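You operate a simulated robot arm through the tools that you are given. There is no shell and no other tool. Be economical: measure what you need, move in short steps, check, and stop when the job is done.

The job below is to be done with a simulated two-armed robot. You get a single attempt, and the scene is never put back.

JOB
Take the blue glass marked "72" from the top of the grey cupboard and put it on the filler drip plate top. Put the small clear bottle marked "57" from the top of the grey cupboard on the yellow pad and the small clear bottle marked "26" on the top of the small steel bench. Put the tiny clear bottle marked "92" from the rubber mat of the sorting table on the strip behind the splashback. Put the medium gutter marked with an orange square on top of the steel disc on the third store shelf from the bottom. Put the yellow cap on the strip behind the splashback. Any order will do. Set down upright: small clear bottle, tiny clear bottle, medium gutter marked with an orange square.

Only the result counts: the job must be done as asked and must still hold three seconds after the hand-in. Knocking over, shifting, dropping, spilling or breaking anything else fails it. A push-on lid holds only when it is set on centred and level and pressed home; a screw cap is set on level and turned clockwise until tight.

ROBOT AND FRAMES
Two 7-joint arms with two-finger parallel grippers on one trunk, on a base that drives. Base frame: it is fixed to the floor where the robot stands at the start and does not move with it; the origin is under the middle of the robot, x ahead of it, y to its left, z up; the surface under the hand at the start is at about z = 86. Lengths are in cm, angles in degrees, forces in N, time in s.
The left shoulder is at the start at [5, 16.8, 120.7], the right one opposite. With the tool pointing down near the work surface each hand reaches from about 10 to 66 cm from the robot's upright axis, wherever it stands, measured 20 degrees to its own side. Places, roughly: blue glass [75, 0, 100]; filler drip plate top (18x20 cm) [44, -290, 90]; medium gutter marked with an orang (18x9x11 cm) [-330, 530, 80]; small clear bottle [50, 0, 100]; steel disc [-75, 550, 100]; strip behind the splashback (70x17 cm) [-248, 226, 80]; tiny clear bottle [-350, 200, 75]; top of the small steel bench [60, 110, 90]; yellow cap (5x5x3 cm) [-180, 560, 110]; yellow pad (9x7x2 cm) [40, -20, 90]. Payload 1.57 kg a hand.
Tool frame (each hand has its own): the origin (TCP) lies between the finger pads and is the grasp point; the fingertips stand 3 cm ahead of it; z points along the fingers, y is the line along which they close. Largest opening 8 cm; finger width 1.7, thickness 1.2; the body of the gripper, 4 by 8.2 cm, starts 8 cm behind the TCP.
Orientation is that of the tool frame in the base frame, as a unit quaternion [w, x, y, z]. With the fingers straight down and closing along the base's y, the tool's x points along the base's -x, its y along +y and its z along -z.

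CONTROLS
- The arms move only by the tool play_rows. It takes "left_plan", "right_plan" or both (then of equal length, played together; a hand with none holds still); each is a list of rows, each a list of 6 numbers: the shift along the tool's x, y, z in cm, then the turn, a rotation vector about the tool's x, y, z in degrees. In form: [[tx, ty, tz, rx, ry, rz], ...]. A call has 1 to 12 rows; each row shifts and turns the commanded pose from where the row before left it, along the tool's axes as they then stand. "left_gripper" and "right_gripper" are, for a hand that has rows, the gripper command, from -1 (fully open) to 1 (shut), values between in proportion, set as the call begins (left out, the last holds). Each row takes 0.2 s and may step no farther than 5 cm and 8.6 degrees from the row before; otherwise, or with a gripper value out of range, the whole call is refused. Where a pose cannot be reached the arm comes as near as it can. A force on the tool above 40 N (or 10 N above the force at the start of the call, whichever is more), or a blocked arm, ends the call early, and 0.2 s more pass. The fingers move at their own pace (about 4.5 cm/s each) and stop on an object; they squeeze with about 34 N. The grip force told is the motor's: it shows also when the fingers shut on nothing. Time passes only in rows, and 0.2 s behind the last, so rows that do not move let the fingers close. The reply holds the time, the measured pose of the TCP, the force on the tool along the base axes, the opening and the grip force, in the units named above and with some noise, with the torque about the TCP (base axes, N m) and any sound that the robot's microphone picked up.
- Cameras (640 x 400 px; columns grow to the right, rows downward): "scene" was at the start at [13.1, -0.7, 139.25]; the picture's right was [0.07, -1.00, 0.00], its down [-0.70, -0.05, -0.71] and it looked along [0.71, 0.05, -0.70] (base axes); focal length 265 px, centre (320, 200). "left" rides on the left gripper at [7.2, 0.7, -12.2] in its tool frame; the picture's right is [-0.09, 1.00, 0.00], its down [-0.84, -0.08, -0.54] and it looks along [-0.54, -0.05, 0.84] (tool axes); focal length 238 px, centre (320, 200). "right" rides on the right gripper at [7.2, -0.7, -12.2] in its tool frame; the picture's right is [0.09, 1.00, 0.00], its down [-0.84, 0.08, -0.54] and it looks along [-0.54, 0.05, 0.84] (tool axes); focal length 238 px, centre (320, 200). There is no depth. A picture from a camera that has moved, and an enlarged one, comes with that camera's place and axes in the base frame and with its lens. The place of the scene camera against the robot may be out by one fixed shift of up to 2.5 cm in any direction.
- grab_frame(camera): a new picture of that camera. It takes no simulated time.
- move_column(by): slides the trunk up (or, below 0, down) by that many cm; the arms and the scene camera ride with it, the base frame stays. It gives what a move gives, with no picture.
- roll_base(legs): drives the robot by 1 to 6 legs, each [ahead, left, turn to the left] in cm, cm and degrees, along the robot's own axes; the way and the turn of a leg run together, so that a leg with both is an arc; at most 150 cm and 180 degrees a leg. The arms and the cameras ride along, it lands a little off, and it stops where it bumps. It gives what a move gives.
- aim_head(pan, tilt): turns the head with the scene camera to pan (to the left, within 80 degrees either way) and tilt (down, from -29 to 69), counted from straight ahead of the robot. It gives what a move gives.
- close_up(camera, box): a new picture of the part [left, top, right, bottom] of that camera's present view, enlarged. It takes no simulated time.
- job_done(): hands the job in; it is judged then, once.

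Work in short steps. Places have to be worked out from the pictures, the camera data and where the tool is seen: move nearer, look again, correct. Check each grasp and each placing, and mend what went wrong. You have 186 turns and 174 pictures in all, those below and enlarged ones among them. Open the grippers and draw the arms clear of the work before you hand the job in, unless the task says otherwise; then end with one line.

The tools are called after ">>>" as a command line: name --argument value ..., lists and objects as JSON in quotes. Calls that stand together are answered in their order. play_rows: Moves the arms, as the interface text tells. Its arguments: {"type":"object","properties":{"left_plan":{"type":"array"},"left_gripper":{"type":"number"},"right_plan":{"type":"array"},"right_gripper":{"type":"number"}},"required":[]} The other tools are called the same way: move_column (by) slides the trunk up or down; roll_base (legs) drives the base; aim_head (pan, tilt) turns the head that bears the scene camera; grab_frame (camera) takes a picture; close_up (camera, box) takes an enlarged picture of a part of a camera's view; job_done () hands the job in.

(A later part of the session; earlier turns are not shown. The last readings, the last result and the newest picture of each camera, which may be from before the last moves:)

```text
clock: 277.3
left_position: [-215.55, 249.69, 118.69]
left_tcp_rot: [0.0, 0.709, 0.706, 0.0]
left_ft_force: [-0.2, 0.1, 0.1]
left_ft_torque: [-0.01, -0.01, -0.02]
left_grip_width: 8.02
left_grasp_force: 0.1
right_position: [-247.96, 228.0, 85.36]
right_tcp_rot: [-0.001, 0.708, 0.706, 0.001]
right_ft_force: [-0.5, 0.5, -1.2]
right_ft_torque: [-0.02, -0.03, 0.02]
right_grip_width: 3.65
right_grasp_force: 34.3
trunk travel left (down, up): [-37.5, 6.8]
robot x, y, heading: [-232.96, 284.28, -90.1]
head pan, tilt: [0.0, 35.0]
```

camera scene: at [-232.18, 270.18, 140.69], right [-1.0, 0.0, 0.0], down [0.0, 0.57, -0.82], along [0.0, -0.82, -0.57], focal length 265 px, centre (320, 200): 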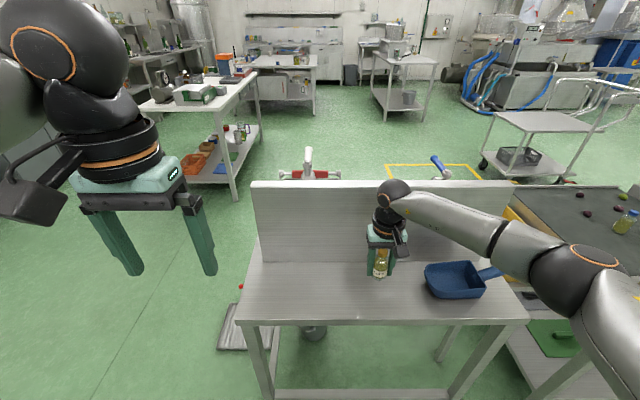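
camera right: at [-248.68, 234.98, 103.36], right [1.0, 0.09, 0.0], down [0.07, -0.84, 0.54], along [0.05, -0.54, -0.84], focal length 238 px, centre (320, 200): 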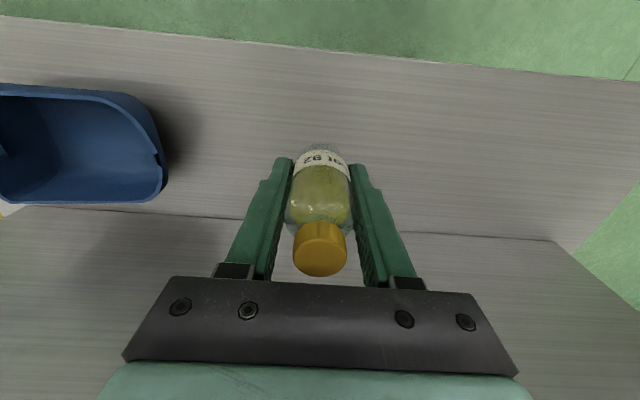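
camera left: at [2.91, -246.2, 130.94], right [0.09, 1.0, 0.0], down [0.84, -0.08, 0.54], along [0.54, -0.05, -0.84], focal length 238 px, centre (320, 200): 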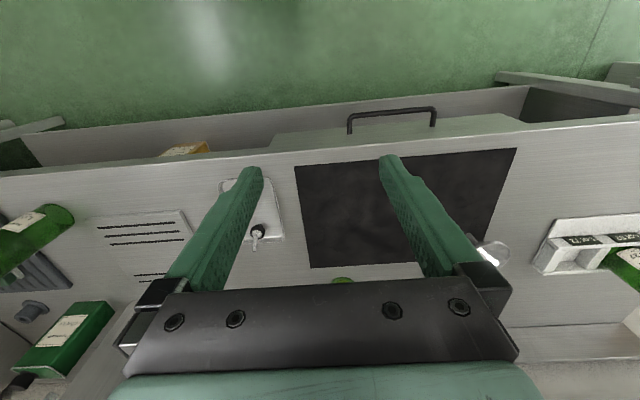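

Still no contact at z 85.4; onward.

>>> play_rows --right_plan '[[0, 0, 0.3, 0, 0, 0], [0, 0, 0.2, 0, 0, 0], [0, 0, 0.2, 0, 0, 0], [0, 0, 0, 0, 0, 0]]'

>>> play_rows --right_plan '[[0, 0, 0.2, 0, 0, 0], [0, 0, 0.2, 0, 0, 0], [0, 0, 0, 0, 0, 0]]'

```text
clock: 278.3
left_position: [-215.39, 249.8, 118.62]
left_tcp_rot: [0.0, 0.708, 0.706, 0.0]
left_ft_force: [-0.3, 0.7, 0.9]
left_ft_torque: [0.03, -0.02, 0.01]
left_grip_width: 8.01
left_grasp_force: 0.1
right_position: [-248.14, 227.94, 84.67]
right_tcp_rot: [0.0, 0.709, 0.706, 0.0]
right_ft_force: [0.2, 1.4, -1.2]
right_ft_torque: [-0.02, -0.02, -0.02]
right_grip_width: 3.64
right_grasp_force: 34.1
trunk travel left (down, up): [-37.5, 6.8]
robot x, y, heading: [-233.24, 284.24, -90.4]
head pan, tilt: [0.0, 35.0]
```

```text
clock: 279.1
left_position: [-215.54, 249.71, 118.72]
left_tcp_rot: [0.0, 0.709, 0.706, 0.001]
left_ft_force: [0.2, 0.2, 0.1]
left_ft_torque: [-0.03, -0.03, -0.02]
left_grip_width: 7.98
left_grasp_force: 0.0
right_position: [-248.03, 227.92, 84.27]
right_tcp_rot: [0.0, 0.708, 0.706, 0.0]
right_ft_force: [1.1, 0.2, -0.7]
right_ft_torque: [-0.02, 0.01, -0.02]
right_grip_width: 3.66
right_grasp_force: 34.6
trunk travel left (down, up): [-37.5, 6.8]
robot x, y, heading: [-232.98, 284.26, -90.2]
head pan, tilt: [0.0, 35.0]
```

I look closely at the remaining gap.

>>> close_up --camera "scene" --box '[365, 250, 415, 300]'

```text
8.00 times, centred on (390, 275) of scene
camera zoom: at [-232.19, 270.17, 140.69], right [-1.0, 0.0, 0.0], down [0.0, 0.57, -0.82], along [0.0, -0.82, -0.57], focal length 2118 px, centre (-240, -400)
```

zoom: 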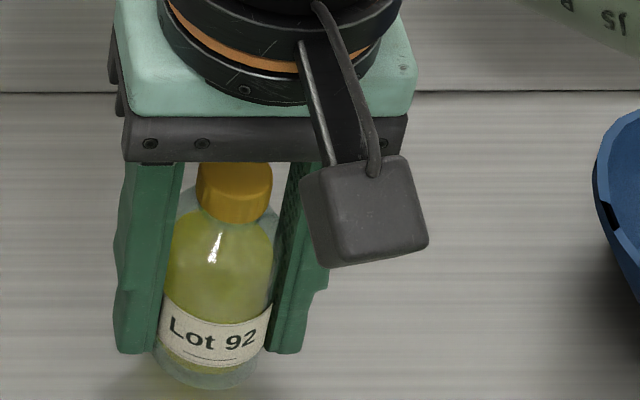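

Close now. I continue in 0.2 cm steps.

>>> play_rows --right_plan '[[0, 0, 0.2, 0, 0, 0], [0, 0, 0.2, 0, 0, 0], [0, 0, 0, 0, 0, 0]]'

>>> play_rows --right_plan '[[0, 0, 0.2, 0, 0, 0], [0, 0, 0, 0, 0, 0]]'

>>> play_rows --right_plan '[[0, 0, 0.2, 0, 0, 0], [0, 0, 0, 0, 0, 0]]'

```text
clock: 279.9
left_position: [-215.45, 249.73, 118.74]
left_tcp_rot: [0.0, 0.708, 0.706, -0.001]
left_ft_force: [0.4, 1.0, -0.2]
left_ft_torque: [0.0, 0.0, 0.0]
left_grip_width: 8.0
left_grasp_force: 0.1
right_position: [-248.22, 227.96, 83.83]
right_tcp_rot: [0.0, 0.709, 0.705, 0.0]
right_ft_force: [-1.0, -0.4, -0.8]
right_ft_torque: [0.0, -0.01, 0.0]
right_grip_width: 3.67
right_grasp_force: 33.8
trunk travel left (down, up): [-37.5, 6.8]
robot x, y, heading: [-233.21, 284.54, -90.3]
head pan, tilt: [0.0, 35.0]
```

```text
clock: 280.5
left_position: [-215.58, 249.85, 118.72]
left_tcp_rot: [0.001, 0.709, 0.706, 0.0]
left_ft_force: [0.4, 0.2, 0.0]
left_ft_torque: [-0.01, 0.04, 0.01]
left_grip_width: 8.01
left_grasp_force: 0.1
right_position: [-248.08, 228.04, 83.77]
right_tcp_rot: [-0.001, 0.708, 0.706, 0.001]
right_ft_force: [0.3, -0.2, -1.5]
right_ft_torque: [-0.02, -0.02, -0.02]
right_grip_width: 3.66
right_grasp_force: 33.8
trunk travel left (down, up): [-37.5, 6.8]
robot x, y, heading: [-233.21, 284.33, -90.2]
head pan, tilt: [0.0, 35.0]
```

```text
clock: 281.1
left_position: [-215.5, 249.79, 118.68]
left_tcp_rot: [0.0, 0.709, 0.706, 0.0]
left_ft_force: [0.1, 0.6, -0.1]
left_ft_torque: [0.04, -0.04, 0.01]
left_grip_width: 8.0
left_grasp_force: 0.1
right_position: [-248.05, 228.08, 83.56]
right_tcp_rot: [0.0, 0.708, 0.706, 0.001]
right_ft_force: [-0.5, 0.6, -0.5]
right_ft_torque: [-0.02, 0.02, -0.01]
right_grip_width: 3.65
right_grasp_force: 33.5
trunk travel left (down, up): [-37.5, 6.8]
robot x, y, heading: [-233.0, 283.98, -90.3]
head pan, tilt: [0.0, 35.0]
```

Continuing with three more 0.2 cm steps per call.

>>> play_rows --right_plan '[[0, 0, 0.2, 0, 0, 0], [0, 0, 0.2, 0, 0, 0], [0, 0, 0.15, 0, 0, 0], [0, 0, 0, 0, 0, 0]]'

>>> close_up --camera "scene" --box '[365, 250, 415, 300]'

```text
clock: 282.1
left_position: [-215.45, 249.89, 118.73]
left_tcp_rot: [0.001, 0.709, 0.706, -0.001]
left_ft_force: [0.0, -0.1, 0.5]
left_ft_torque: [0.02, -0.02, 0.03]
left_grip_width: 7.97
left_grasp_force: 0.0
right_position: [-248.03, 227.99, 83.28]
right_tcp_rot: [0.003, 0.709, 0.705, -0.002]
right_ft_force: [-2.8, 0.1, 24.0]
right_ft_torque: [0.11, 0.14, 0.0]
right_grip_width: 3.62
right_grasp_force: 34.1
trunk travel left (down, up): [-37.5, 6.8]
robot x, y, heading: [-233.16, 284.31, -90.4]
head pan, tilt: [0.0, 35.0]
```

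```text
8.00 times, centred on (390, 275) of scene
camera zoom: at [-232.15, 270.43, 140.75], right [-1.0, 0.0, 0.0], down [0.0, 0.57, -0.82], along [0.0, -0.82, -0.57], focal length 2118 px, centre (-240, -400)
```

zoom: 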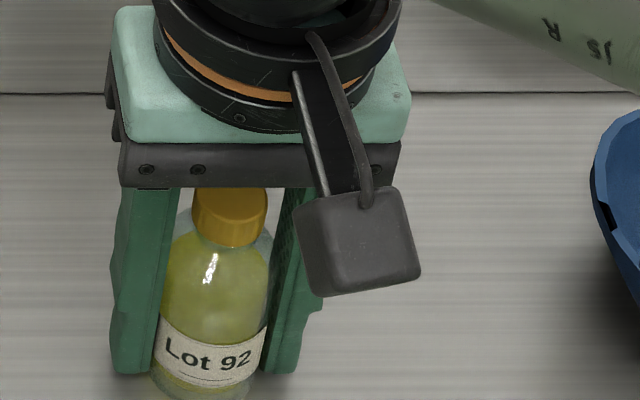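

Contact (24 N). I ease off, open and withdraw upward.

>>> play_rows --right_plan '[[0, 0, -0.3, 0, 0, 0], [0, 0, 0, 0, 0, 0]]'

>>> play_rows --right_plan '[[0, 0, 0, 0, 0, 0], [0, 0, 0, 0, 0, 0], [0, 0, 0, 0, 0, 0], [0, 0, 0, 0, 0, 0], [0, 0, -3, 0, 0, 0], [0, 0, -4, 0, 0, 0], [0, 0, -4, 0, 0, 0], [0, 0, -4, 0, 0, 0], [0, 0, -4, 0, 0, 0], [0, 0, -4, 0, 0, 0], [0, 0, -4, 0, 0, 0], [0, 0, 0, 0, 0, 0]]' --right_gripper -1

>>> grab_frame --camera "scene"

```text
clock: 282.7
left_position: [-215.46, 249.84, 118.79]
left_tcp_rot: [0.0, 0.708, 0.706, 0.0]
left_ft_force: [0.6, 0.4, -0.1]
left_ft_torque: [0.01, 0.02, 0.05]
left_grip_width: 8.01
left_grasp_force: 0.1
right_position: [-248.04, 227.98, 83.32]
right_tcp_rot: [0.001, 0.709, 0.705, -0.001]
right_ft_force: [-3.4, -3.8, 12.8]
right_ft_torque: [-0.12, 0.05, 0.03]
right_grip_width: 3.66
right_grasp_force: 33.8
trunk travel left (down, up): [-37.5, 6.8]
robot x, y, heading: [-233.24, 284.3, -90.4]
head pan, tilt: [0.0, 35.0]
```

```text
clock: 285.3
left_position: [-215.46, 249.77, 118.59]
left_tcp_rot: [0.0, 0.708, 0.706, 0.0]
left_ft_force: [0.6, 0.3, 0.1]
left_ft_torque: [-0.03, -0.03, -0.02]
left_grip_width: 8.0
left_grasp_force: 0.0
right_position: [-248.28, 227.85, 110.27]
right_tcp_rot: [0.0, 0.709, 0.705, 0.0]
right_ft_force: [0.3, -0.6, 0.5]
right_ft_torque: [-0.01, -0.02, 0.0]
right_grip_width: 8.01
right_grasp_force: 0.0
trunk travel left (down, up): [-37.5, 6.8]
robot x, y, heading: [-233.02, 283.81, -90.2]
head pan, tilt: [0.0, 35.0]
```

```text
89 pictures are left
camera scene: at [-232.19, 270.15, 140.68], right [-1.0, 0.0, 0.0], down [0.0, 0.57, -0.82], along [0.0, -0.82, -0.57], focal length 265 px, centre (320, 200)
```

scene: 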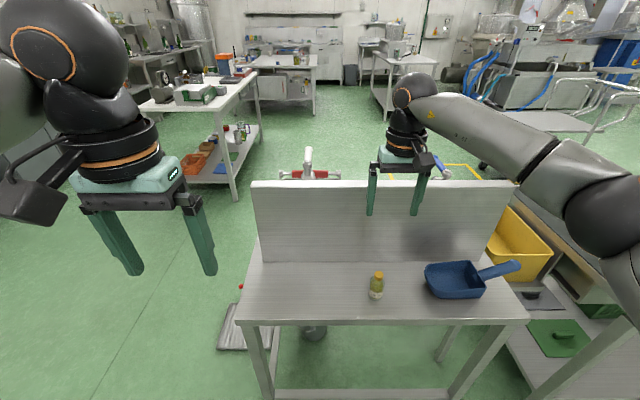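

Bottle 92 stands on the strip. I retract, back off, and turn around toward the north wall for the cap and gutter.

>>> play_rows --right_plan '[[4, 0, -1, 0, 0, 0], [4, 0, -1, 0, 0, 0], [4, 0, 0, 0, 0, 0], [0, 0, 0, 0, 0, 0]]'

>>> roll_base --legs '[[-70, 0, 0], [0, 0, 180]]'

>>> aim_head --pan 0 --tilt 15

>>> grab_frame --camera "scene"

```text
clock: 286.3
left_position: [-215.44, 249.68, 118.66]
left_tcp_rot: [0.0, 0.709, 0.706, 0.001]
left_ft_force: [-0.1, -0.1, -0.7]
left_ft_torque: [0.01, 0.03, 0.02]
left_grip_width: 8.01
left_grasp_force: 0.2
right_position: [-247.95, 239.96, 112.19]
right_tcp_rot: [0.0, 0.709, 0.705, 0.0]
right_ft_force: [0.4, 0.5, -0.9]
right_ft_torque: [-0.03, -0.01, 0.0]
right_grip_width: 7.99
right_grasp_force: 0.0
trunk travel left (down, up): [-37.5, 6.8]
robot x, y, heading: [-233.01, 284.22, -90.5]
head pan, tilt: [0.0, 35.0]
```

```text
clock: 297.2
left_position: [-244.72, 388.99, 118.66]
left_tcp_rot: [0.0, -0.656, 0.755, 0.0]
left_ft_force: [0.7, -0.5, -0.2]
left_ft_torque: [-0.02, 0.01, 0.01]
left_grip_width: 8.0
left_grasp_force: 0.1
right_position: [-211.25, 394.29, 112.29]
right_tcp_rot: [0.0, -0.655, 0.755, -0.001]
right_ft_force: [0.2, 0.5, 0.1]
right_ft_torque: [-0.06, 0.02, 0.05]
right_grip_width: 7.99
right_grasp_force: 0.0
trunk travel left (down, up): [-37.5, 6.8]
robot x, y, heading: [-232.28, 352.64, 81.7]
head pan, tilt: [0.0, 35.0]
```

```text
clock: 298.0
left_position: [-244.76, 389.01, 118.63]
left_tcp_rot: [0.0, -0.656, 0.755, -0.001]
left_ft_force: [0.3, 0.5, -0.4]
left_ft_torque: [-0.02, -0.01, -0.01]
left_grip_width: 7.99
left_grasp_force: 0.0
right_position: [-211.13, 394.38, 112.36]
right_tcp_rot: [0.0, -0.655, 0.755, 0.0]
right_ft_force: [0.1, 0.1, -0.8]
right_ft_torque: [-0.01, 0.04, -0.01]
right_grip_width: 8.0
right_grasp_force: 0.1
trunk travel left (down, up): [-37.5, 6.8]
robot x, y, heading: [-231.82, 352.25, 82.1]
head pan, tilt: [0.0, 15.0]
```

```text
88 pictures are left
camera scene: at [-229.18, 364.46, 143.88], right [0.99, -0.14, 0.0], down [-0.04, -0.26, -0.97], along [0.14, 0.96, -0.26], focal length 265 px, centre (320, 200)
```

scene: 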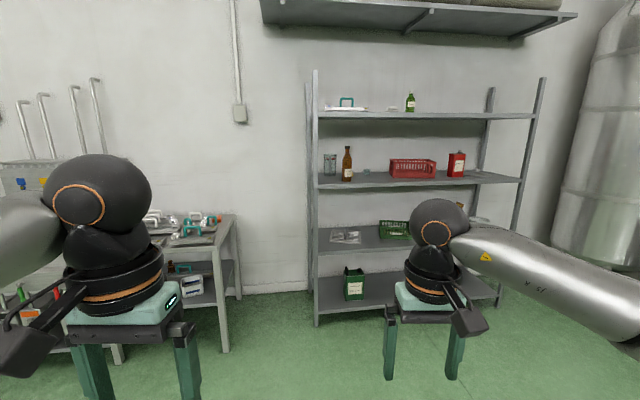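

The rack is ahead-right. I zoom on its third shelf from the bottom and on the bench at left.

>>> close_up --camera "scene" --box '[305, 80, 545, 230]'

>>> close_up --camera "scene" --box '[130, 180, 290, 300]'

```text
2.67 times, centred on (425, 155) of scene
camera zoom: at [-229.18, 364.46, 143.88], right [0.99, -0.14, 0.0], down [-0.04, -0.26, -0.97], along [0.14, 0.96, -0.26], focal length 706 px, centre (40, 320)
```

zoom: 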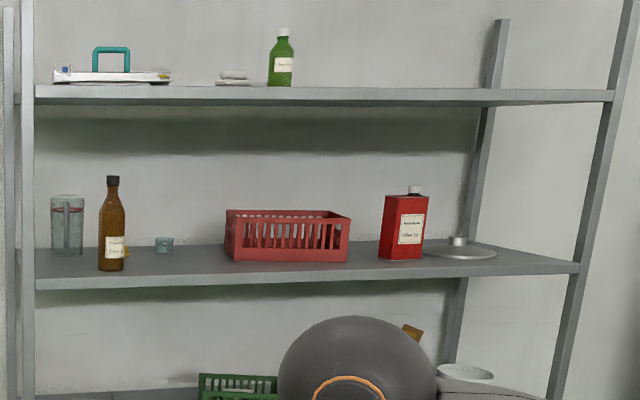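

```text
3.33 times, centred on (210, 240) of scene
camera zoom: at [-229.18, 364.46, 143.88], right [0.99, -0.14, 0.0], down [-0.04, -0.26, -0.97], along [0.14, 0.96, -0.26], focal length 883 px, centre (687, 67)
```

zoom: 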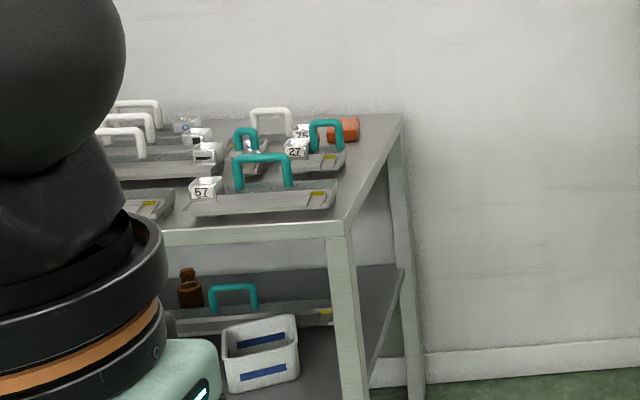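

The steel disc is at the right end of the third shelf; the yellow cap lies behind the brown bottle at its left end; the gutters are on the bench at left. I drive closer to the cap.

>>> roll_base --legs '[[0, 0, 8], [0, -65, 0], [95, 0, 0]]'

>>> aim_head --pan -5 --tilt 20

>>> grab_frame --camera "scene"

```text
clock: 309.3
left_position: [-184.43, 480.75, 118.65]
left_tcp_rot: [0.0, 0.708, -0.707, 0.0]
left_ft_force: [0.4, 0.4, -0.4]
left_ft_torque: [0.0, -0.01, 0.04]
left_grip_width: 8.0
left_grasp_force: 0.1
right_position: [-151.97, 490.9, 112.27]
right_tcp_rot: [0.001, 0.707, -0.707, -0.001]
right_ft_force: [-0.2, -0.6, -0.7]
right_ft_torque: [-0.01, -0.01, 0.01]
right_grip_width: 8.02
right_grasp_force: 0.1
trunk travel left (down, up): [-37.5, 6.8]
robot x, y, heading: [-166.63, 446.39, 89.9]
head pan, tilt: [0.0, 15.0]
```

```text
clock: 310.0
left_position: [-184.48, 480.85, 118.72]
left_tcp_rot: [0.001, 0.708, -0.707, 0.001]
left_ft_force: [0.2, -0.5, 0.4]
left_ft_torque: [-0.02, -0.03, 0.03]
left_grip_width: 7.97
left_grasp_force: 0.1
right_position: [-152.01, 490.81, 112.31]
right_tcp_rot: [-0.001, 0.707, -0.707, -0.001]
right_ft_force: [-0.3, 0.1, 0.4]
right_ft_torque: [0.01, 0.02, -0.02]
right_grip_width: 8.02
right_grasp_force: 0.1
trunk travel left (down, up): [-37.5, 6.8]
robot x, y, heading: [-166.58, 446.45, 90.1]
head pan, tilt: [-5.0, 20.0]
```

```text
85 pictures are left
camera scene: at [-164.83, 458.44, 143.08], right [1.0, -0.09, 0.0], down [-0.03, -0.34, -0.94], along [0.08, 0.94, -0.34], focal length 265 px, centre (320, 200)
```

scene: 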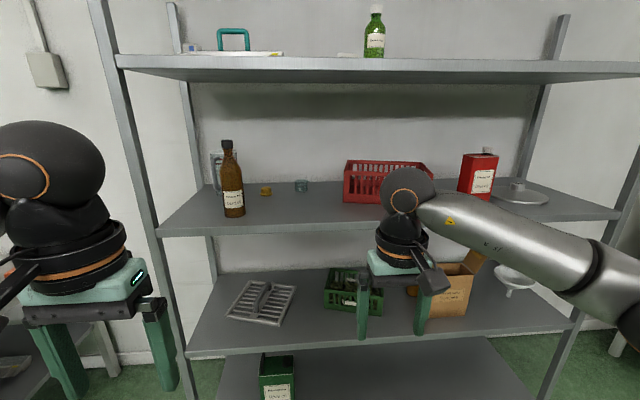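

Cap ≈(-177.5, 555) on the shelf at z≈110; brown bottle at (-185.5, 537), small jar at (-163.5, 557). I set the right hand to 20° yaw-left and 45° forward tilt here, still clear of the rack.

>>> play_rows --right_plan '[[2, 1, -2, 0, 0, -6.7], [2, 1, -2, 0, 0, -6.7], [2, 1, -2, 0, 0, -6.6], [0, 1, 0, 0, -7.5, 0], [0, 1, 0, 0, -7.5, 0], [0, 1, 0, 0, -7.5, 0], [0, 0, 0, 0, -7.5, 0], [0, 0, 0, 0, -7.5, 0], [0, 0, 0, 0, -7.5, 0], [0, 0, 0, 0, 0, 0]]' --left_plan '[[1, 1, 0, 0, 0, 0], [1, 1, 0, 0, 0, 0], [1, 1, 0, 0, 0, 0], [1, 1, 0, 0, 0, 0], [1, 1, 0, 0, 0, 0], [1, 1, 0, 0, 0, 0], [0, 0, 0, 0, 0, 0], [0, 0, 0, 0, 0, 0], [0, 0, 0, 0, 0, 0], [0, 0, 0, 0, 0, 0]]' --right_gripper -1

>>> grab_frame --camera "right"

>>> grab_frame --camera "scene"

```text
clock: 312.2
left_position: [-190.5, 474.79, 118.66]
left_tcp_rot: [-0.001, 0.708, -0.706, 0.0]
left_ft_force: [0.6, -0.3, 0.2]
left_ft_torque: [0.0, -0.01, -0.01]
left_grip_width: 8.01
left_grasp_force: 0.0
right_position: [-157.17, 483.49, 118.23]
right_tcp_rot: [-0.219, 0.757, -0.53, -0.314]
right_ft_force: [0.4, 0.1, -0.9]
right_ft_torque: [-0.01, 0.01, -0.01]
right_grip_width: 8.0
right_grasp_force: 0.1
trunk travel left (down, up): [-37.5, 6.8]
robot x, y, heading: [-166.8, 446.14, 90.0]
head pan, tilt: [-5.0, 20.0]
```

```text
84 pictures are left
camera right: at [-151.69, 470.92, 121.7], right [-0.91, -0.4, -0.06], down [-0.14, 0.17, 0.98], along [-0.38, 0.9, -0.21], focal length 238 px, centre (320, 200)
```

right: 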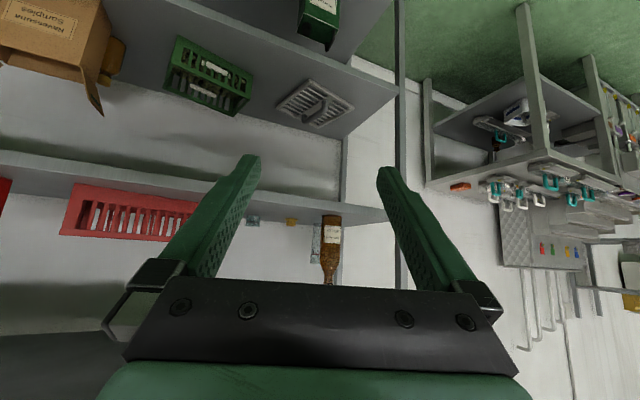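

```text
83 pictures are left
camera scene: at [-164.85, 458.45, 143.07], right [1.0, -0.09, 0.0], down [-0.03, -0.34, -0.94], along [0.08, 0.94, -0.34], focal length 265 px, centre (320, 200)
```

scene: 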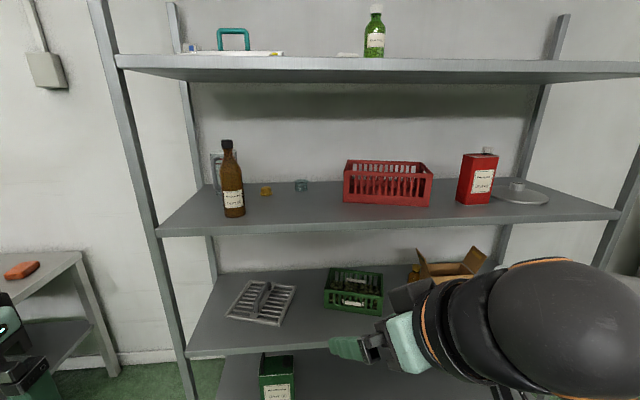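

The right camera confirms the cap at about (-177, 555, 111.5). I drive 40 cm forward with the tilted hand just in front of the shelf opening.

>>> roll_base --legs '[[38, 0, 0]]'

>>> grab_frame --camera "right"

>>> grab_frame --camera "scene"

```text
clock: 314.5
left_position: [-190.2, 512.46, 118.71]
left_tcp_rot: [0.0, -0.706, 0.708, 0.001]
left_ft_force: [-0.6, 0.3, 0.0]
left_ft_torque: [-0.03, -0.03, -0.01]
left_grip_width: 7.98
left_grasp_force: 0.0
right_position: [-156.91, 521.04, 118.27]
right_tcp_rot: [-0.22, 0.756, -0.531, -0.313]
right_ft_force: [-0.2, 1.0, -1.0]
right_ft_torque: [-0.03, 0.02, -0.02]
right_grip_width: 8.02
right_grasp_force: 0.0
trunk travel left (down, up): [-37.5, 6.8]
robot x, y, heading: [-166.4, 484.07, 89.8]
head pan, tilt: [-5.0, 20.0]
```

```text
82 pictures are left
camera right: at [-151.57, 508.42, 121.71], right [-0.91, -0.4, -0.06], down [-0.14, 0.17, 0.98], along [-0.38, 0.9, -0.21], focal length 238 px, centre (320, 200)
```

right: 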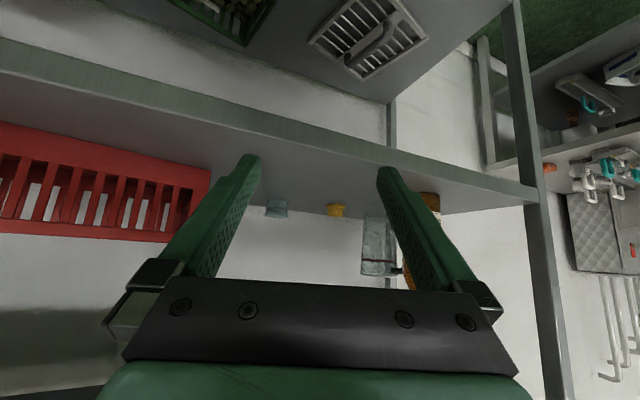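

```text
81 pictures are left
camera scene: at [-164.77, 495.99, 143.07], right [1.0, -0.09, 0.0], down [-0.03, -0.34, -0.94], along [0.08, 0.94, -0.34], focal length 265 px, centre (320, 200)
```

scene: 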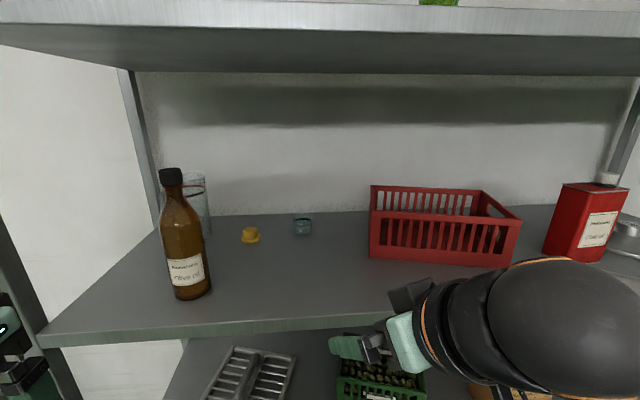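

Refined: cap at (-178.3, 561, ~111), shelf z≈109.5. I drive 5 cm further and bring the hand to a pre-grasp point 9 cm short of it.

>>> roll_base --legs '[[5, 0, 0]]'

>>> play_rows --right_plan '[[-3.35, 1.16, 3.26, 0, 0, 0], [-3.35, 1.16, 3.26, 0, 0, 0], [-3.35, 1.16, 3.26, 0, 0, 0], [-3.35, 1.16, 3.26, 0, 0, 0], [-3.35, 1.16, 3.26, 0, 0, 0], [0, 0, 0, 0, 0, 0]]'

>>> grab_frame --camera "right"

>>> grab_frame --camera "scene"

```text
clock: 315.5
left_position: [-190.11, 517.6, 118.83]
left_tcp_rot: [0.0, -0.706, 0.708, 0.0]
left_ft_force: [-0.1, -0.3, 0.7]
left_ft_torque: [-0.05, 0.01, 0.01]
left_grip_width: 7.99
left_grasp_force: 0.0
right_position: [-157.0, 526.08, 118.3]
right_tcp_rot: [-0.221, 0.756, -0.531, -0.313]
right_ft_force: [-0.4, -0.2, -0.9]
right_ft_torque: [-0.03, 0.03, -0.02]
right_grip_width: 8.03
right_grasp_force: 0.0
trunk travel left (down, up): [-37.5, 6.8]
robot x, y, heading: [-166.63, 489.41, 90.0]
head pan, tilt: [-5.0, 20.0]
```

```text
clock: 316.9
left_position: [-190.05, 517.47, 118.65]
left_tcp_rot: [0.0, -0.707, 0.708, -0.001]
left_ft_force: [-0.4, 0.2, -0.3]
left_ft_torque: [0.02, 0.0, 0.01]
left_grip_width: 8.0
left_grasp_force: 0.1
right_position: [-170.14, 545.76, 118.59]
right_tcp_rot: [-0.22, 0.756, -0.531, -0.314]
right_ft_force: [0.4, 0.5, -0.1]
right_ft_torque: [0.01, -0.03, 0.02]
right_grip_width: 7.99
right_grasp_force: 0.0
trunk travel left (down, up): [-37.5, 6.8]
robot x, y, heading: [-166.31, 489.03, 89.9]
head pan, tilt: [-5.0, 20.0]
```

```text
80 pictures are left
camera right: at [-164.86, 533.12, 122.09], right [-0.91, -0.4, -0.07], down [-0.14, 0.17, 0.98], along [-0.38, 0.9, -0.21], focal length 238 px, centre (320, 200)
```

right: 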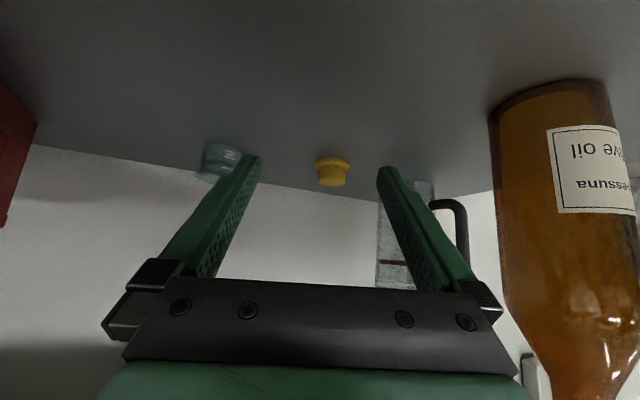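

```text
79 pictures are left
camera scene: at [-164.7, 500.97, 143.08], right [1.0, -0.09, 0.0], down [-0.03, -0.34, -0.94], along [0.08, 0.94, -0.34], focal length 265 px, centre (320, 200)
```

scene: 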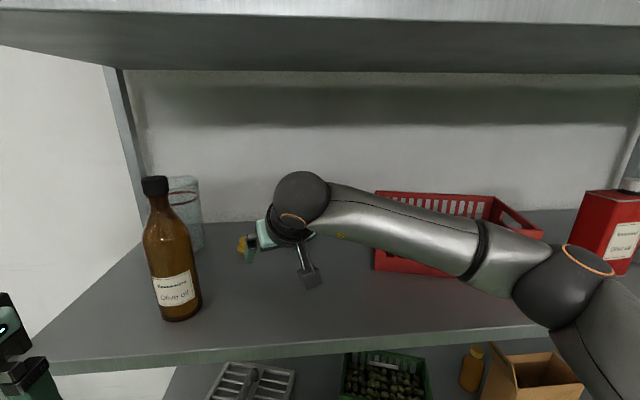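

Cap still at (-178.1, 561, 111). I line up with it and advance along the fingers, stopping ~3.5 cm short.

>>> play_rows --right_plan '[[-3.4, 1.2, 2, 0, 0, 0], [-3.46, 1.24, 2, 0, 0, 0], [0, 0, 4, 0, 0, 0], [0, 0, 4, 0, 0, 0], [0, 0, 0, 0, 0, 0]]'

>>> grab_frame --camera "right"

>>> grab_frame --camera "scene"

```text
clock: 318.1
left_position: [-190.12, 517.38, 118.73]
left_tcp_rot: [0.0, -0.707, 0.708, 0.0]
left_ft_force: [0.2, -0.6, -0.4]
left_ft_torque: [0.01, -0.02, 0.01]
left_grip_width: 8.01
left_grasp_force: 0.0
right_position: [-176.84, 557.19, 115.52]
right_tcp_rot: [-0.22, 0.756, -0.53, -0.314]
right_ft_force: [0.4, -0.2, 0.4]
right_ft_torque: [0.0, -0.01, 0.0]
right_grip_width: 8.02
right_grasp_force: 0.0
right hand out of reach, approached as far as the arm can: row 4
trunk travel left (down, up): [-37.5, 6.8]
robot x, y, heading: [-166.8, 488.77, 90.0]
head pan, tilt: [-5.0, 20.0]
```

```text
78 pictures are left
camera right: at [-171.6, 544.53, 119.0], right [-0.91, -0.4, -0.07], down [-0.14, 0.17, 0.98], along [-0.38, 0.9, -0.21], focal length 238 px, centre (320, 200)
```

right: 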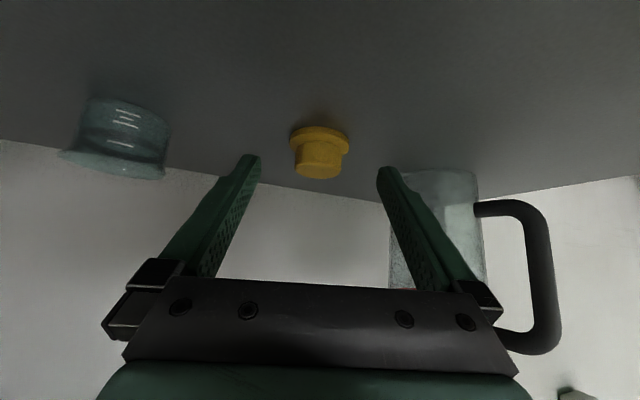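

```text
77 pictures are left
camera scene: at [-164.7, 500.99, 143.07], right [1.0, -0.09, 0.0], down [-0.03, -0.34, -0.94], along [0.08, 0.94, -0.34], focal length 265 px, centre (320, 200)
```

scene: 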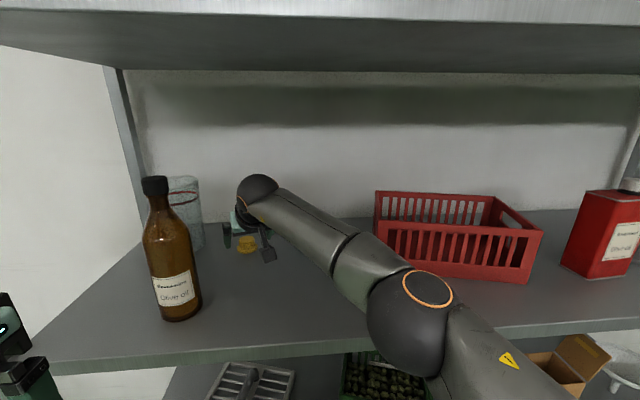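

Slightly out of reach with the arm stretched. I retreat, shift the base 11 cm left and approach again.

>>> play_rows --right_plan '[[0, 0, -4, 0, 0, 0], [0, 0, -4, 0, 0, 0], [3.4, -1, -2.8, 0, 0, 0], [3.6, -1, -3, 0, 0, 0], [3.6, -1, -3, 0, 0, 0], [3.6, -1, -3, 0, 0, 0], [3.6, -1, -3, 0, 0, 0], [3.6, -0.8, -2.8, 0, 0, 0], [0, 0, 0, 0, 0, 0]]'

>>> roll_base --legs '[[0, 11, 0]]'

>>> grab_frame --camera "right"

```text
clock: 320.1
left_position: [-190.23, 517.44, 118.74]
left_tcp_rot: [0.001, -0.707, 0.708, 0.0]
left_ft_force: [0.3, 0.2, -0.5]
left_ft_torque: [0.0, 0.03, -0.04]
left_grip_width: 8.0
left_grasp_force: 0.1
right_position: [-160.5, 527.63, 117.82]
right_tcp_rot: [-0.22, 0.756, -0.532, -0.313]
right_ft_force: [0.4, -0.8, -0.2]
right_ft_torque: [-0.04, 0.02, 0.03]
right_grip_width: 8.01
right_grasp_force: 0.1
trunk travel left (down, up): [-37.5, 6.8]
robot x, y, heading: [-166.66, 489.29, 89.7]
head pan, tilt: [-5.0, 20.0]
```

```text
clock: 321.7
left_position: [-201.23, 517.43, 118.62]
left_tcp_rot: [0.0, -0.707, 0.707, 0.001]
left_ft_force: [0.2, 0.1, -0.4]
left_ft_torque: [-0.01, 0.0, 0.01]
left_grip_width: 7.99
left_grasp_force: 0.1
right_position: [-171.77, 527.83, 117.83]
right_tcp_rot: [-0.22, 0.757, -0.531, -0.313]
right_ft_force: [-0.3, -0.6, 0.0]
right_ft_torque: [-0.02, 0.0, -0.03]
right_grip_width: 7.99
right_grasp_force: 0.0
trunk travel left (down, up): [-37.5, 6.8]
robot x, y, heading: [-177.46, 489.06, 90.2]
head pan, tilt: [-5.0, 20.0]
```

```text
76 pictures are left
camera right: at [-166.47, 515.17, 121.3], right [-0.91, -0.4, -0.07], down [-0.14, 0.17, 0.98], along [-0.38, 0.9, -0.21], focal length 238 px, centre (320, 200)
```

right: 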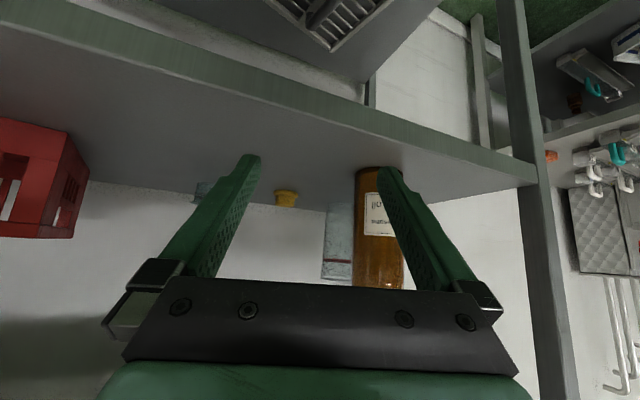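

I move in along x≈-170 first to pass the bottle, then line up and advance as before.

>>> play_rows --right_plan '[[-3.05, -1.9, 2.75, 0, 0, 0], [-3.05, -1.9, 2.75, 0, 0, 0], [-3.05, -1.9, 2.75, 0, 0, 0], [-3.05, -1.9, 2.75, 0, 0, 0], [-3.4, 1.2, 2, 0, 0, 0], [-3.46, 1.24, 2, 0, 0, 0], [0, 0, 4, 0, 0, 0], [0, 0, 4, 0, 0, 0], [0, 0, 0, 0, 0, 0]]'

>>> grab_frame --camera "right"

>>> grab_frame --camera "scene"

```text
clock: 323.7
left_position: [-201.22, 517.48, 118.72]
left_tcp_rot: [0.0, -0.707, 0.707, 0.0]
left_ft_force: [-0.3, 0.7, 0.9]
left_ft_torque: [0.0, 0.0, 0.01]
left_grip_width: 7.99
left_grasp_force: 0.0
right_position: [-176.98, 557.21, 115.09]
right_tcp_rot: [-0.22, 0.757, -0.53, -0.314]
right_ft_force: [0.3, 0.1, 0.3]
right_ft_torque: [0.0, -0.01, -0.02]
right_grip_width: 8.01
right_grasp_force: 0.1
trunk travel left (down, up): [-37.5, 6.8]
robot x, y, heading: [-177.7, 489.09, 89.9]
head pan, tilt: [-5.0, 20.0]
```

```text
75 pictures are left
camera right: at [-171.69, 544.64, 118.55], right [-0.91, -0.4, -0.07], down [-0.14, 0.17, 0.98], along [-0.38, 0.9, -0.21], focal length 238 px, centre (320, 200)
```

right: 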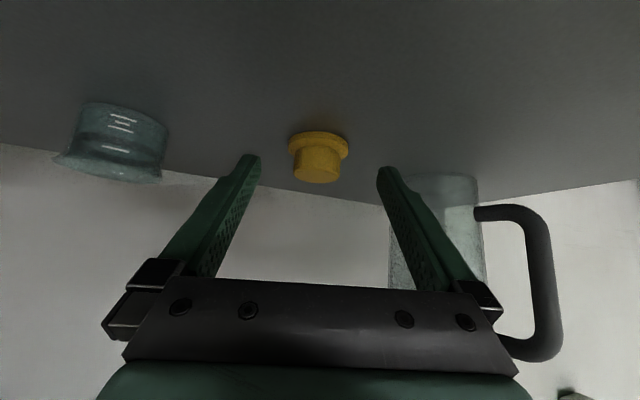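

```text
74 pictures are left
camera scene: at [-175.78, 500.99, 143.08], right [1.0, -0.09, 0.0], down [-0.03, -0.34, -0.94], along [0.08, 0.94, -0.34], focal length 265 px, centre (320, 200)
```

scene: 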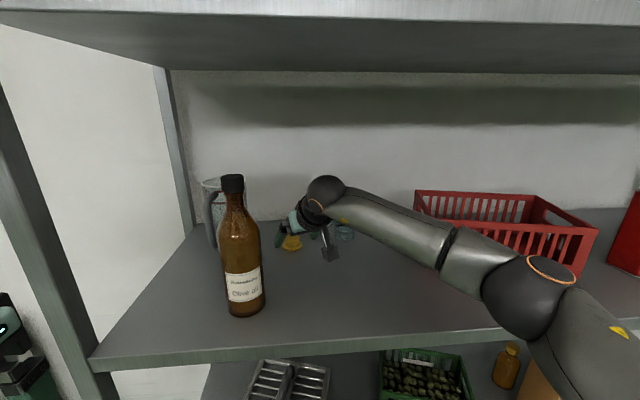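

Aligned; I advance the last 3.8 cm in small steps, watching for shelf contact.

>>> play_rows --right_plan '[[0, 0, 1.5, 0, 0, 0], [0, 0, 1.2, 0, 0, 0], [0, 0, 0.6, 0, 0, 0], [0, 0, 0.3, 0, 0, 0], [0, 0, 0, 0, 0, 0]]'

>>> grab_frame --camera "right"

```text
clock: 324.9
left_position: [-201.19, 517.34, 118.75]
left_tcp_rot: [0.0, 0.707, -0.707, 0.0]
left_ft_force: [-0.2, -0.5, 0.2]
left_ft_torque: [0.01, -0.03, 0.01]
left_grip_width: 8.02
left_grasp_force: 0.1
right_position: [-177.97, 559.75, 112.68]
right_tcp_rot: [-0.22, 0.757, -0.529, -0.315]
right_ft_force: [0.8, -3.1, 4.5]
right_ft_torque: [-0.01, -0.12, -0.12]
right_grip_width: 7.98
right_grasp_force: 0.0
trunk travel left (down, up): [-37.5, 6.8]
robot x, y, heading: [-177.61, 488.68, 89.9]
head pan, tilt: [-5.0, 20.0]
```

```text
73 pictures are left
camera right: at [-172.62, 547.16, 116.14], right [-0.91, -0.4, -0.07], down [-0.14, 0.17, 0.98], along [-0.38, 0.9, -0.21], focal length 238 px, centre (320, 200)
```

right: 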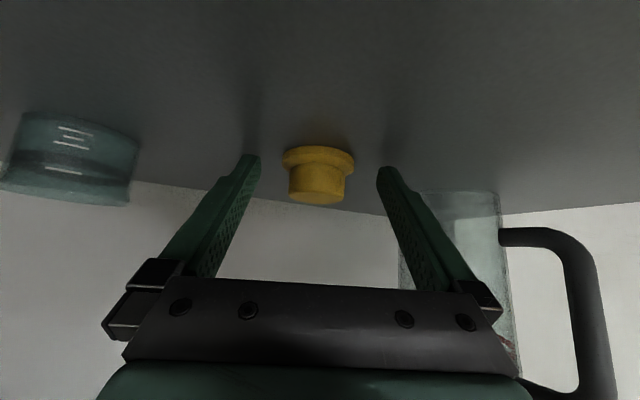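

Fingertips just touch the shelf around the cap. I raise 0.2 cm and close.

>>> play_rows --right_plan '[[-0.14, 0, -0.14, 0, 0, 0], [0, 0, 0, 0, 0, 0]]'

>>> play_rows --right_plan '[[0, 0, 0, 0, 0, 0], [0, 0, 0, 0, 0, 0], [0, 0, 0, 0, 0, 0], [0, 0, 0, 0, 0, 0], [0, 0, 0, 0, 0, 0]]' --right_gripper 1

>>> grab_frame --camera "right"

```text
clock: 325.5
left_position: [-201.22, 517.41, 118.7]
left_tcp_rot: [0.0, 0.707, -0.707, 0.0]
left_ft_force: [0.0, -0.4, 1.1]
left_ft_torque: [0.0, -0.03, 0.01]
left_grip_width: 8.02
left_grasp_force: 0.0
right_position: [-177.96, 559.87, 112.67]
right_tcp_rot: [-0.22, 0.757, -0.53, -0.314]
right_ft_force: [-0.7, -0.2, 0.2]
right_ft_torque: [0.02, 0.0, -0.02]
right_grip_width: 8.02
right_grasp_force: 0.1
trunk travel left (down, up): [-37.5, 6.8]
robot x, y, heading: [-177.63, 488.87, 90.0]
head pan, tilt: [-5.0, 20.0]
```

```text
clock: 326.7
left_position: [-201.33, 517.28, 118.63]
left_tcp_rot: [0.0, -0.707, 0.707, 0.0]
left_ft_force: [-0.4, 0.1, -0.3]
left_ft_torque: [0.01, 0.01, -0.01]
left_grip_width: 7.99
left_grasp_force: 0.0
right_position: [-177.94, 559.89, 112.75]
right_tcp_rot: [-0.219, 0.757, -0.529, -0.314]
right_ft_force: [-0.1, -0.5, -0.8]
right_ft_torque: [-0.01, -0.04, -0.01]
right_grip_width: 4.89
right_grasp_force: 33.9
trunk travel left (down, up): [-37.5, 6.8]
robot x, y, heading: [-177.61, 488.97, 89.8]
head pan, tilt: [-5.0, 20.0]
```

```text
72 pictures are left
camera right: at [-172.6, 547.23, 116.24], right [-0.91, -0.4, -0.07], down [-0.14, 0.17, 0.98], along [-0.38, 0.9, -0.21], focal length 238 px, centre (320, 200)
```

right: 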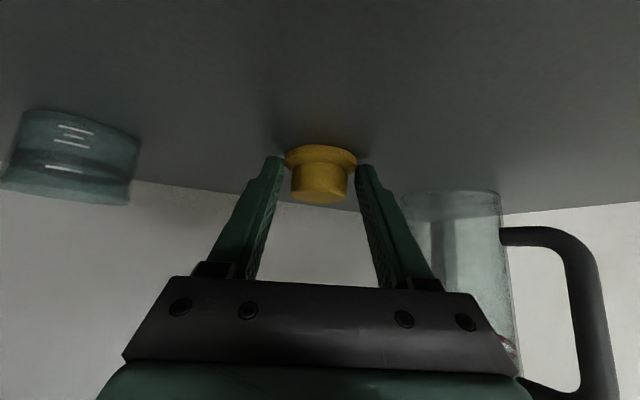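

The cap is held by its flange (4.9 cm). I lift it and retreat by the same path out of the rack.

>>> play_rows --right_plan '[[-1, 0, -1, 0, 0, 0], [-1.1, 0, -1.1, 0, 0, 0], [2.3, -0.64, -3.5, 0, 0, 0], [2.3, -0.64, -3.5, 0, 0, 0], [2.3, -0.64, -3.5, 0, 0, 0], [2.3, -0.64, -3.5, 0, 0, 0], [2.98, 2.0, -2.78, 0, 0, 0], [2.98, 2.0, -2.78, 0, 0, 0], [2.98, 2.0, -2.78, 0, 0, 0], [2.98, 2.0, -2.78, 0, 0, 0], [0, 0, 0, 0, 0, 0]]'

>>> grab_frame --camera "right"

```text
clock: 329.1
left_position: [-201.25, 517.48, 118.66]
left_tcp_rot: [0.0, 0.707, -0.707, -0.001]
left_ft_force: [0.1, 0.0, 0.5]
left_ft_torque: [-0.01, 0.03, 0.02]
left_grip_width: 8.02
left_grasp_force: 0.1
right_position: [-172.11, 527.74, 118.56]
right_tcp_rot: [-0.22, 0.757, -0.53, -0.314]
right_ft_force: [0.0, -0.4, -0.6]
right_ft_torque: [0.02, 0.01, 0.0]
right_grip_width: 4.85
right_grasp_force: 33.7
trunk travel left (down, up): [-37.5, 6.8]
robot x, y, heading: [-177.96, 488.65, 89.8]
head pan, tilt: [-5.0, 20.0]
```

```text
71 pictures are left
camera right: at [-166.71, 515.07, 122.14], right [-0.91, -0.4, -0.06], down [-0.14, 0.17, 0.98], along [-0.38, 0.9, -0.21], focal length 238 px, centre (320, 200)
```

right: 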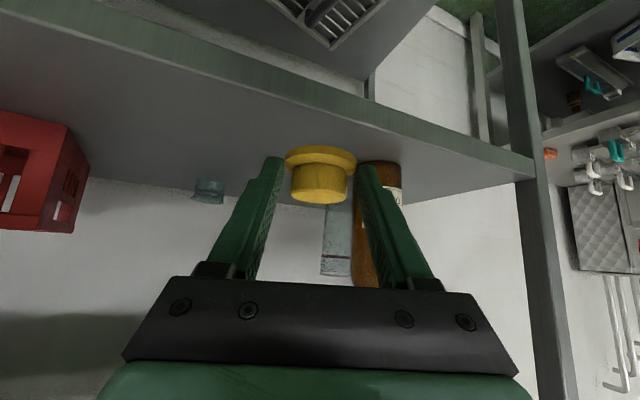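

Cap is safe in the right hand. I back off and slide left to the gutter bench, where I'll use the left hand.

>>> roll_base --legs '[[-50, 0, 0], [0, 140, 0]]'

>>> aim_head --pan 0 --tilt 30

>>> grab_frame --camera "scene"

```text
clock: 343.9
left_position: [-340.0, 470.84, 118.69]
left_tcp_rot: [0.0, -0.704, 0.71, 0.0]
left_ft_force: [0.8, 0.2, -0.9]
left_ft_torque: [0.02, 0.02, 0.0]
left_grip_width: 8.01
left_grasp_force: 0.1
right_position: [-310.67, 480.89, 118.8]
right_tcp_rot: [-0.222, 0.754, -0.534, -0.312]
right_ft_force: [0.6, 0.1, 0.1]
right_ft_torque: [-0.05, 0.01, 0.0]
right_grip_width: 4.86
right_grasp_force: 34.0
trunk travel left (down, up): [-37.5, 6.8]
robot x, y, heading: [-316.49, 442.1, 89.4]
head pan, tilt: [-5.0, 20.0]
```

```text
clock: 344.6
left_position: [-340.08, 470.88, 118.74]
left_tcp_rot: [0.0, -0.703, 0.711, 0.0]
left_ft_force: [-0.3, -0.5, -0.5]
left_ft_torque: [0.02, 0.05, 0.04]
left_grip_width: 8.0
left_grasp_force: 0.1
right_position: [-310.62, 480.89, 118.75]
right_tcp_rot: [-0.221, 0.754, -0.534, -0.313]
right_ft_force: [-0.4, -0.3, -0.6]
right_ft_torque: [-0.01, -0.01, -0.03]
right_grip_width: 4.88
right_grasp_force: 34.6
trunk travel left (down, up): [-37.5, 6.8]
robot x, y, heading: [-316.67, 441.99, 89.5]
head pan, tilt: [0.0, 30.0]
```

```text
70 pictures are left
camera scene: at [-315.47, 453.95, 141.47], right [1.0, -0.01, 0.0], down [-0.01, -0.5, -0.87], along [0.01, 0.87, -0.5], focal length 265 px, centre (320, 200)
```

scene: 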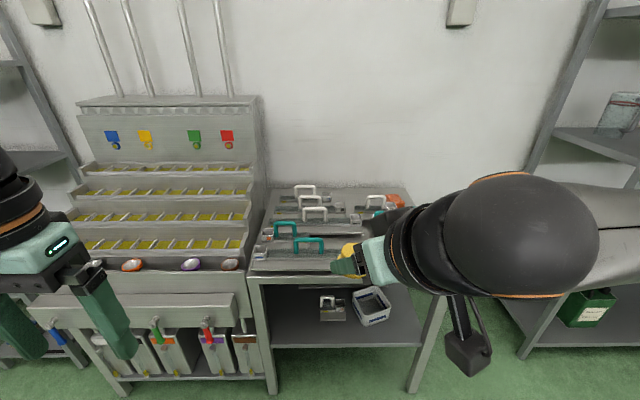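

>>> close_up --camera "scene" --box '[240, 170, 420, 290]'

```text
3.33 times, centred on (330, 230) of scene
camera zoom: at [-315.47, 453.95, 141.47], right [1.0, -0.01, 0.0], down [-0.01, -0.5, -0.87], along [0.01, 0.87, -0.5], focal length 883 px, centre (287, 100)
```

zoom: 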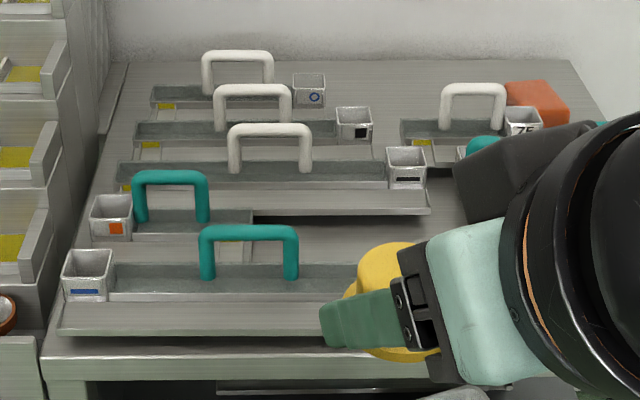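

The gutter with the orange square (teal handle, medium) is second from the front at left. I drive 24 cm forward and view it with the left hand camera.

>>> roll_base --legs '[[24, 0, 0]]'

>>> play_rows --left_plan '[[-3, 2, 0, 0, 0, 0], [-3, 2, 0, 0, 0, 0], [-3, 2, 0, 0, 0, 0], [-3, 2, 0, 0, 0, 0], [0, 2, 0, 0, 0, 0], [0, 2, 0, 0, 0, 0], [0, 0, 0, 0, 0, 0]]'

>>> grab_frame --camera "left"

>>> grab_frame --camera "scene"

```text
clock: 346.4
left_position: [-339.62, 495.44, 118.72]
left_tcp_rot: [0.0, -0.703, 0.711, 0.0]
left_ft_force: [0.5, 0.2, 0.1]
left_ft_torque: [-0.01, -0.04, -0.02]
left_grip_width: 7.98
left_grasp_force: 0.0
right_position: [-310.37, 505.45, 118.69]
right_tcp_rot: [-0.222, 0.754, -0.534, -0.313]
right_ft_force: [0.9, -0.5, 0.3]
right_ft_torque: [-0.03, -0.02, -0.01]
right_grip_width: 4.86
right_grasp_force: 34.0
trunk travel left (down, up): [-37.5, 6.8]
robot x, y, heading: [-315.89, 467.15, 89.2]
head pan, tilt: [0.0, 30.0]
```

```text
clock: 348.1
left_position: [-351.45, 507.66, 118.9]
left_tcp_rot: [0.0, -0.704, 0.71, 0.0]
left_ft_force: [-0.1, 0.2, -0.2]
left_ft_torque: [0.03, -0.02, -0.01]
left_grip_width: 7.99
left_grasp_force: 0.1
right_position: [-310.42, 505.43, 118.62]
right_tcp_rot: [-0.221, 0.754, -0.533, -0.313]
right_ft_force: [1.4, -0.2, 0.1]
right_ft_torque: [-0.01, 0.01, 0.02]
right_grip_width: 4.89
right_grasp_force: 34.3
trunk travel left (down, up): [-37.5, 6.8]
robot x, y, heading: [-316.31, 466.73, 89.4]
head pan, tilt: [0.0, 30.0]
```

```text
68 pictures are left
camera left: at [-352.29, 500.46, 131.19], right [-0.99, 0.1, 0.0], down [0.09, 0.84, 0.54], along [0.06, 0.54, -0.84], focal length 238 px, centre (320, 200)
```

left: 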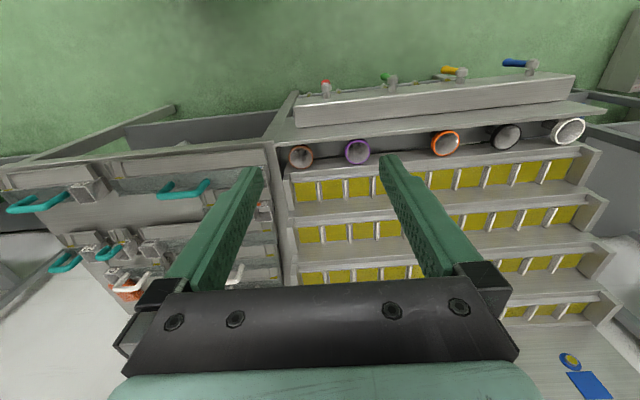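

```text
67 pictures are left
camera scene: at [-315.18, 478.54, 141.47], right [1.0, -0.01, 0.0], down [-0.01, -0.5, -0.87], along [0.01, 0.87, -0.5], focal length 265 px, centre (320, 200)
```

scene: 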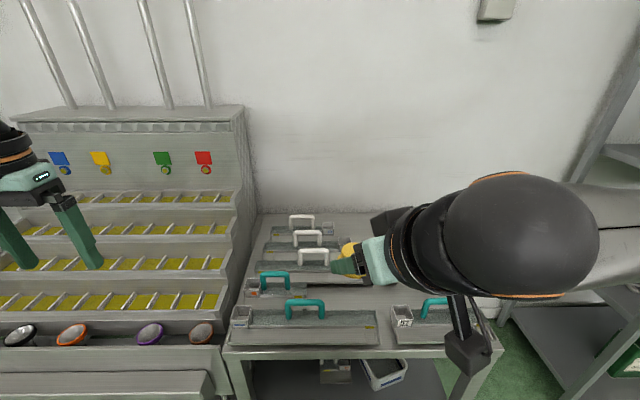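

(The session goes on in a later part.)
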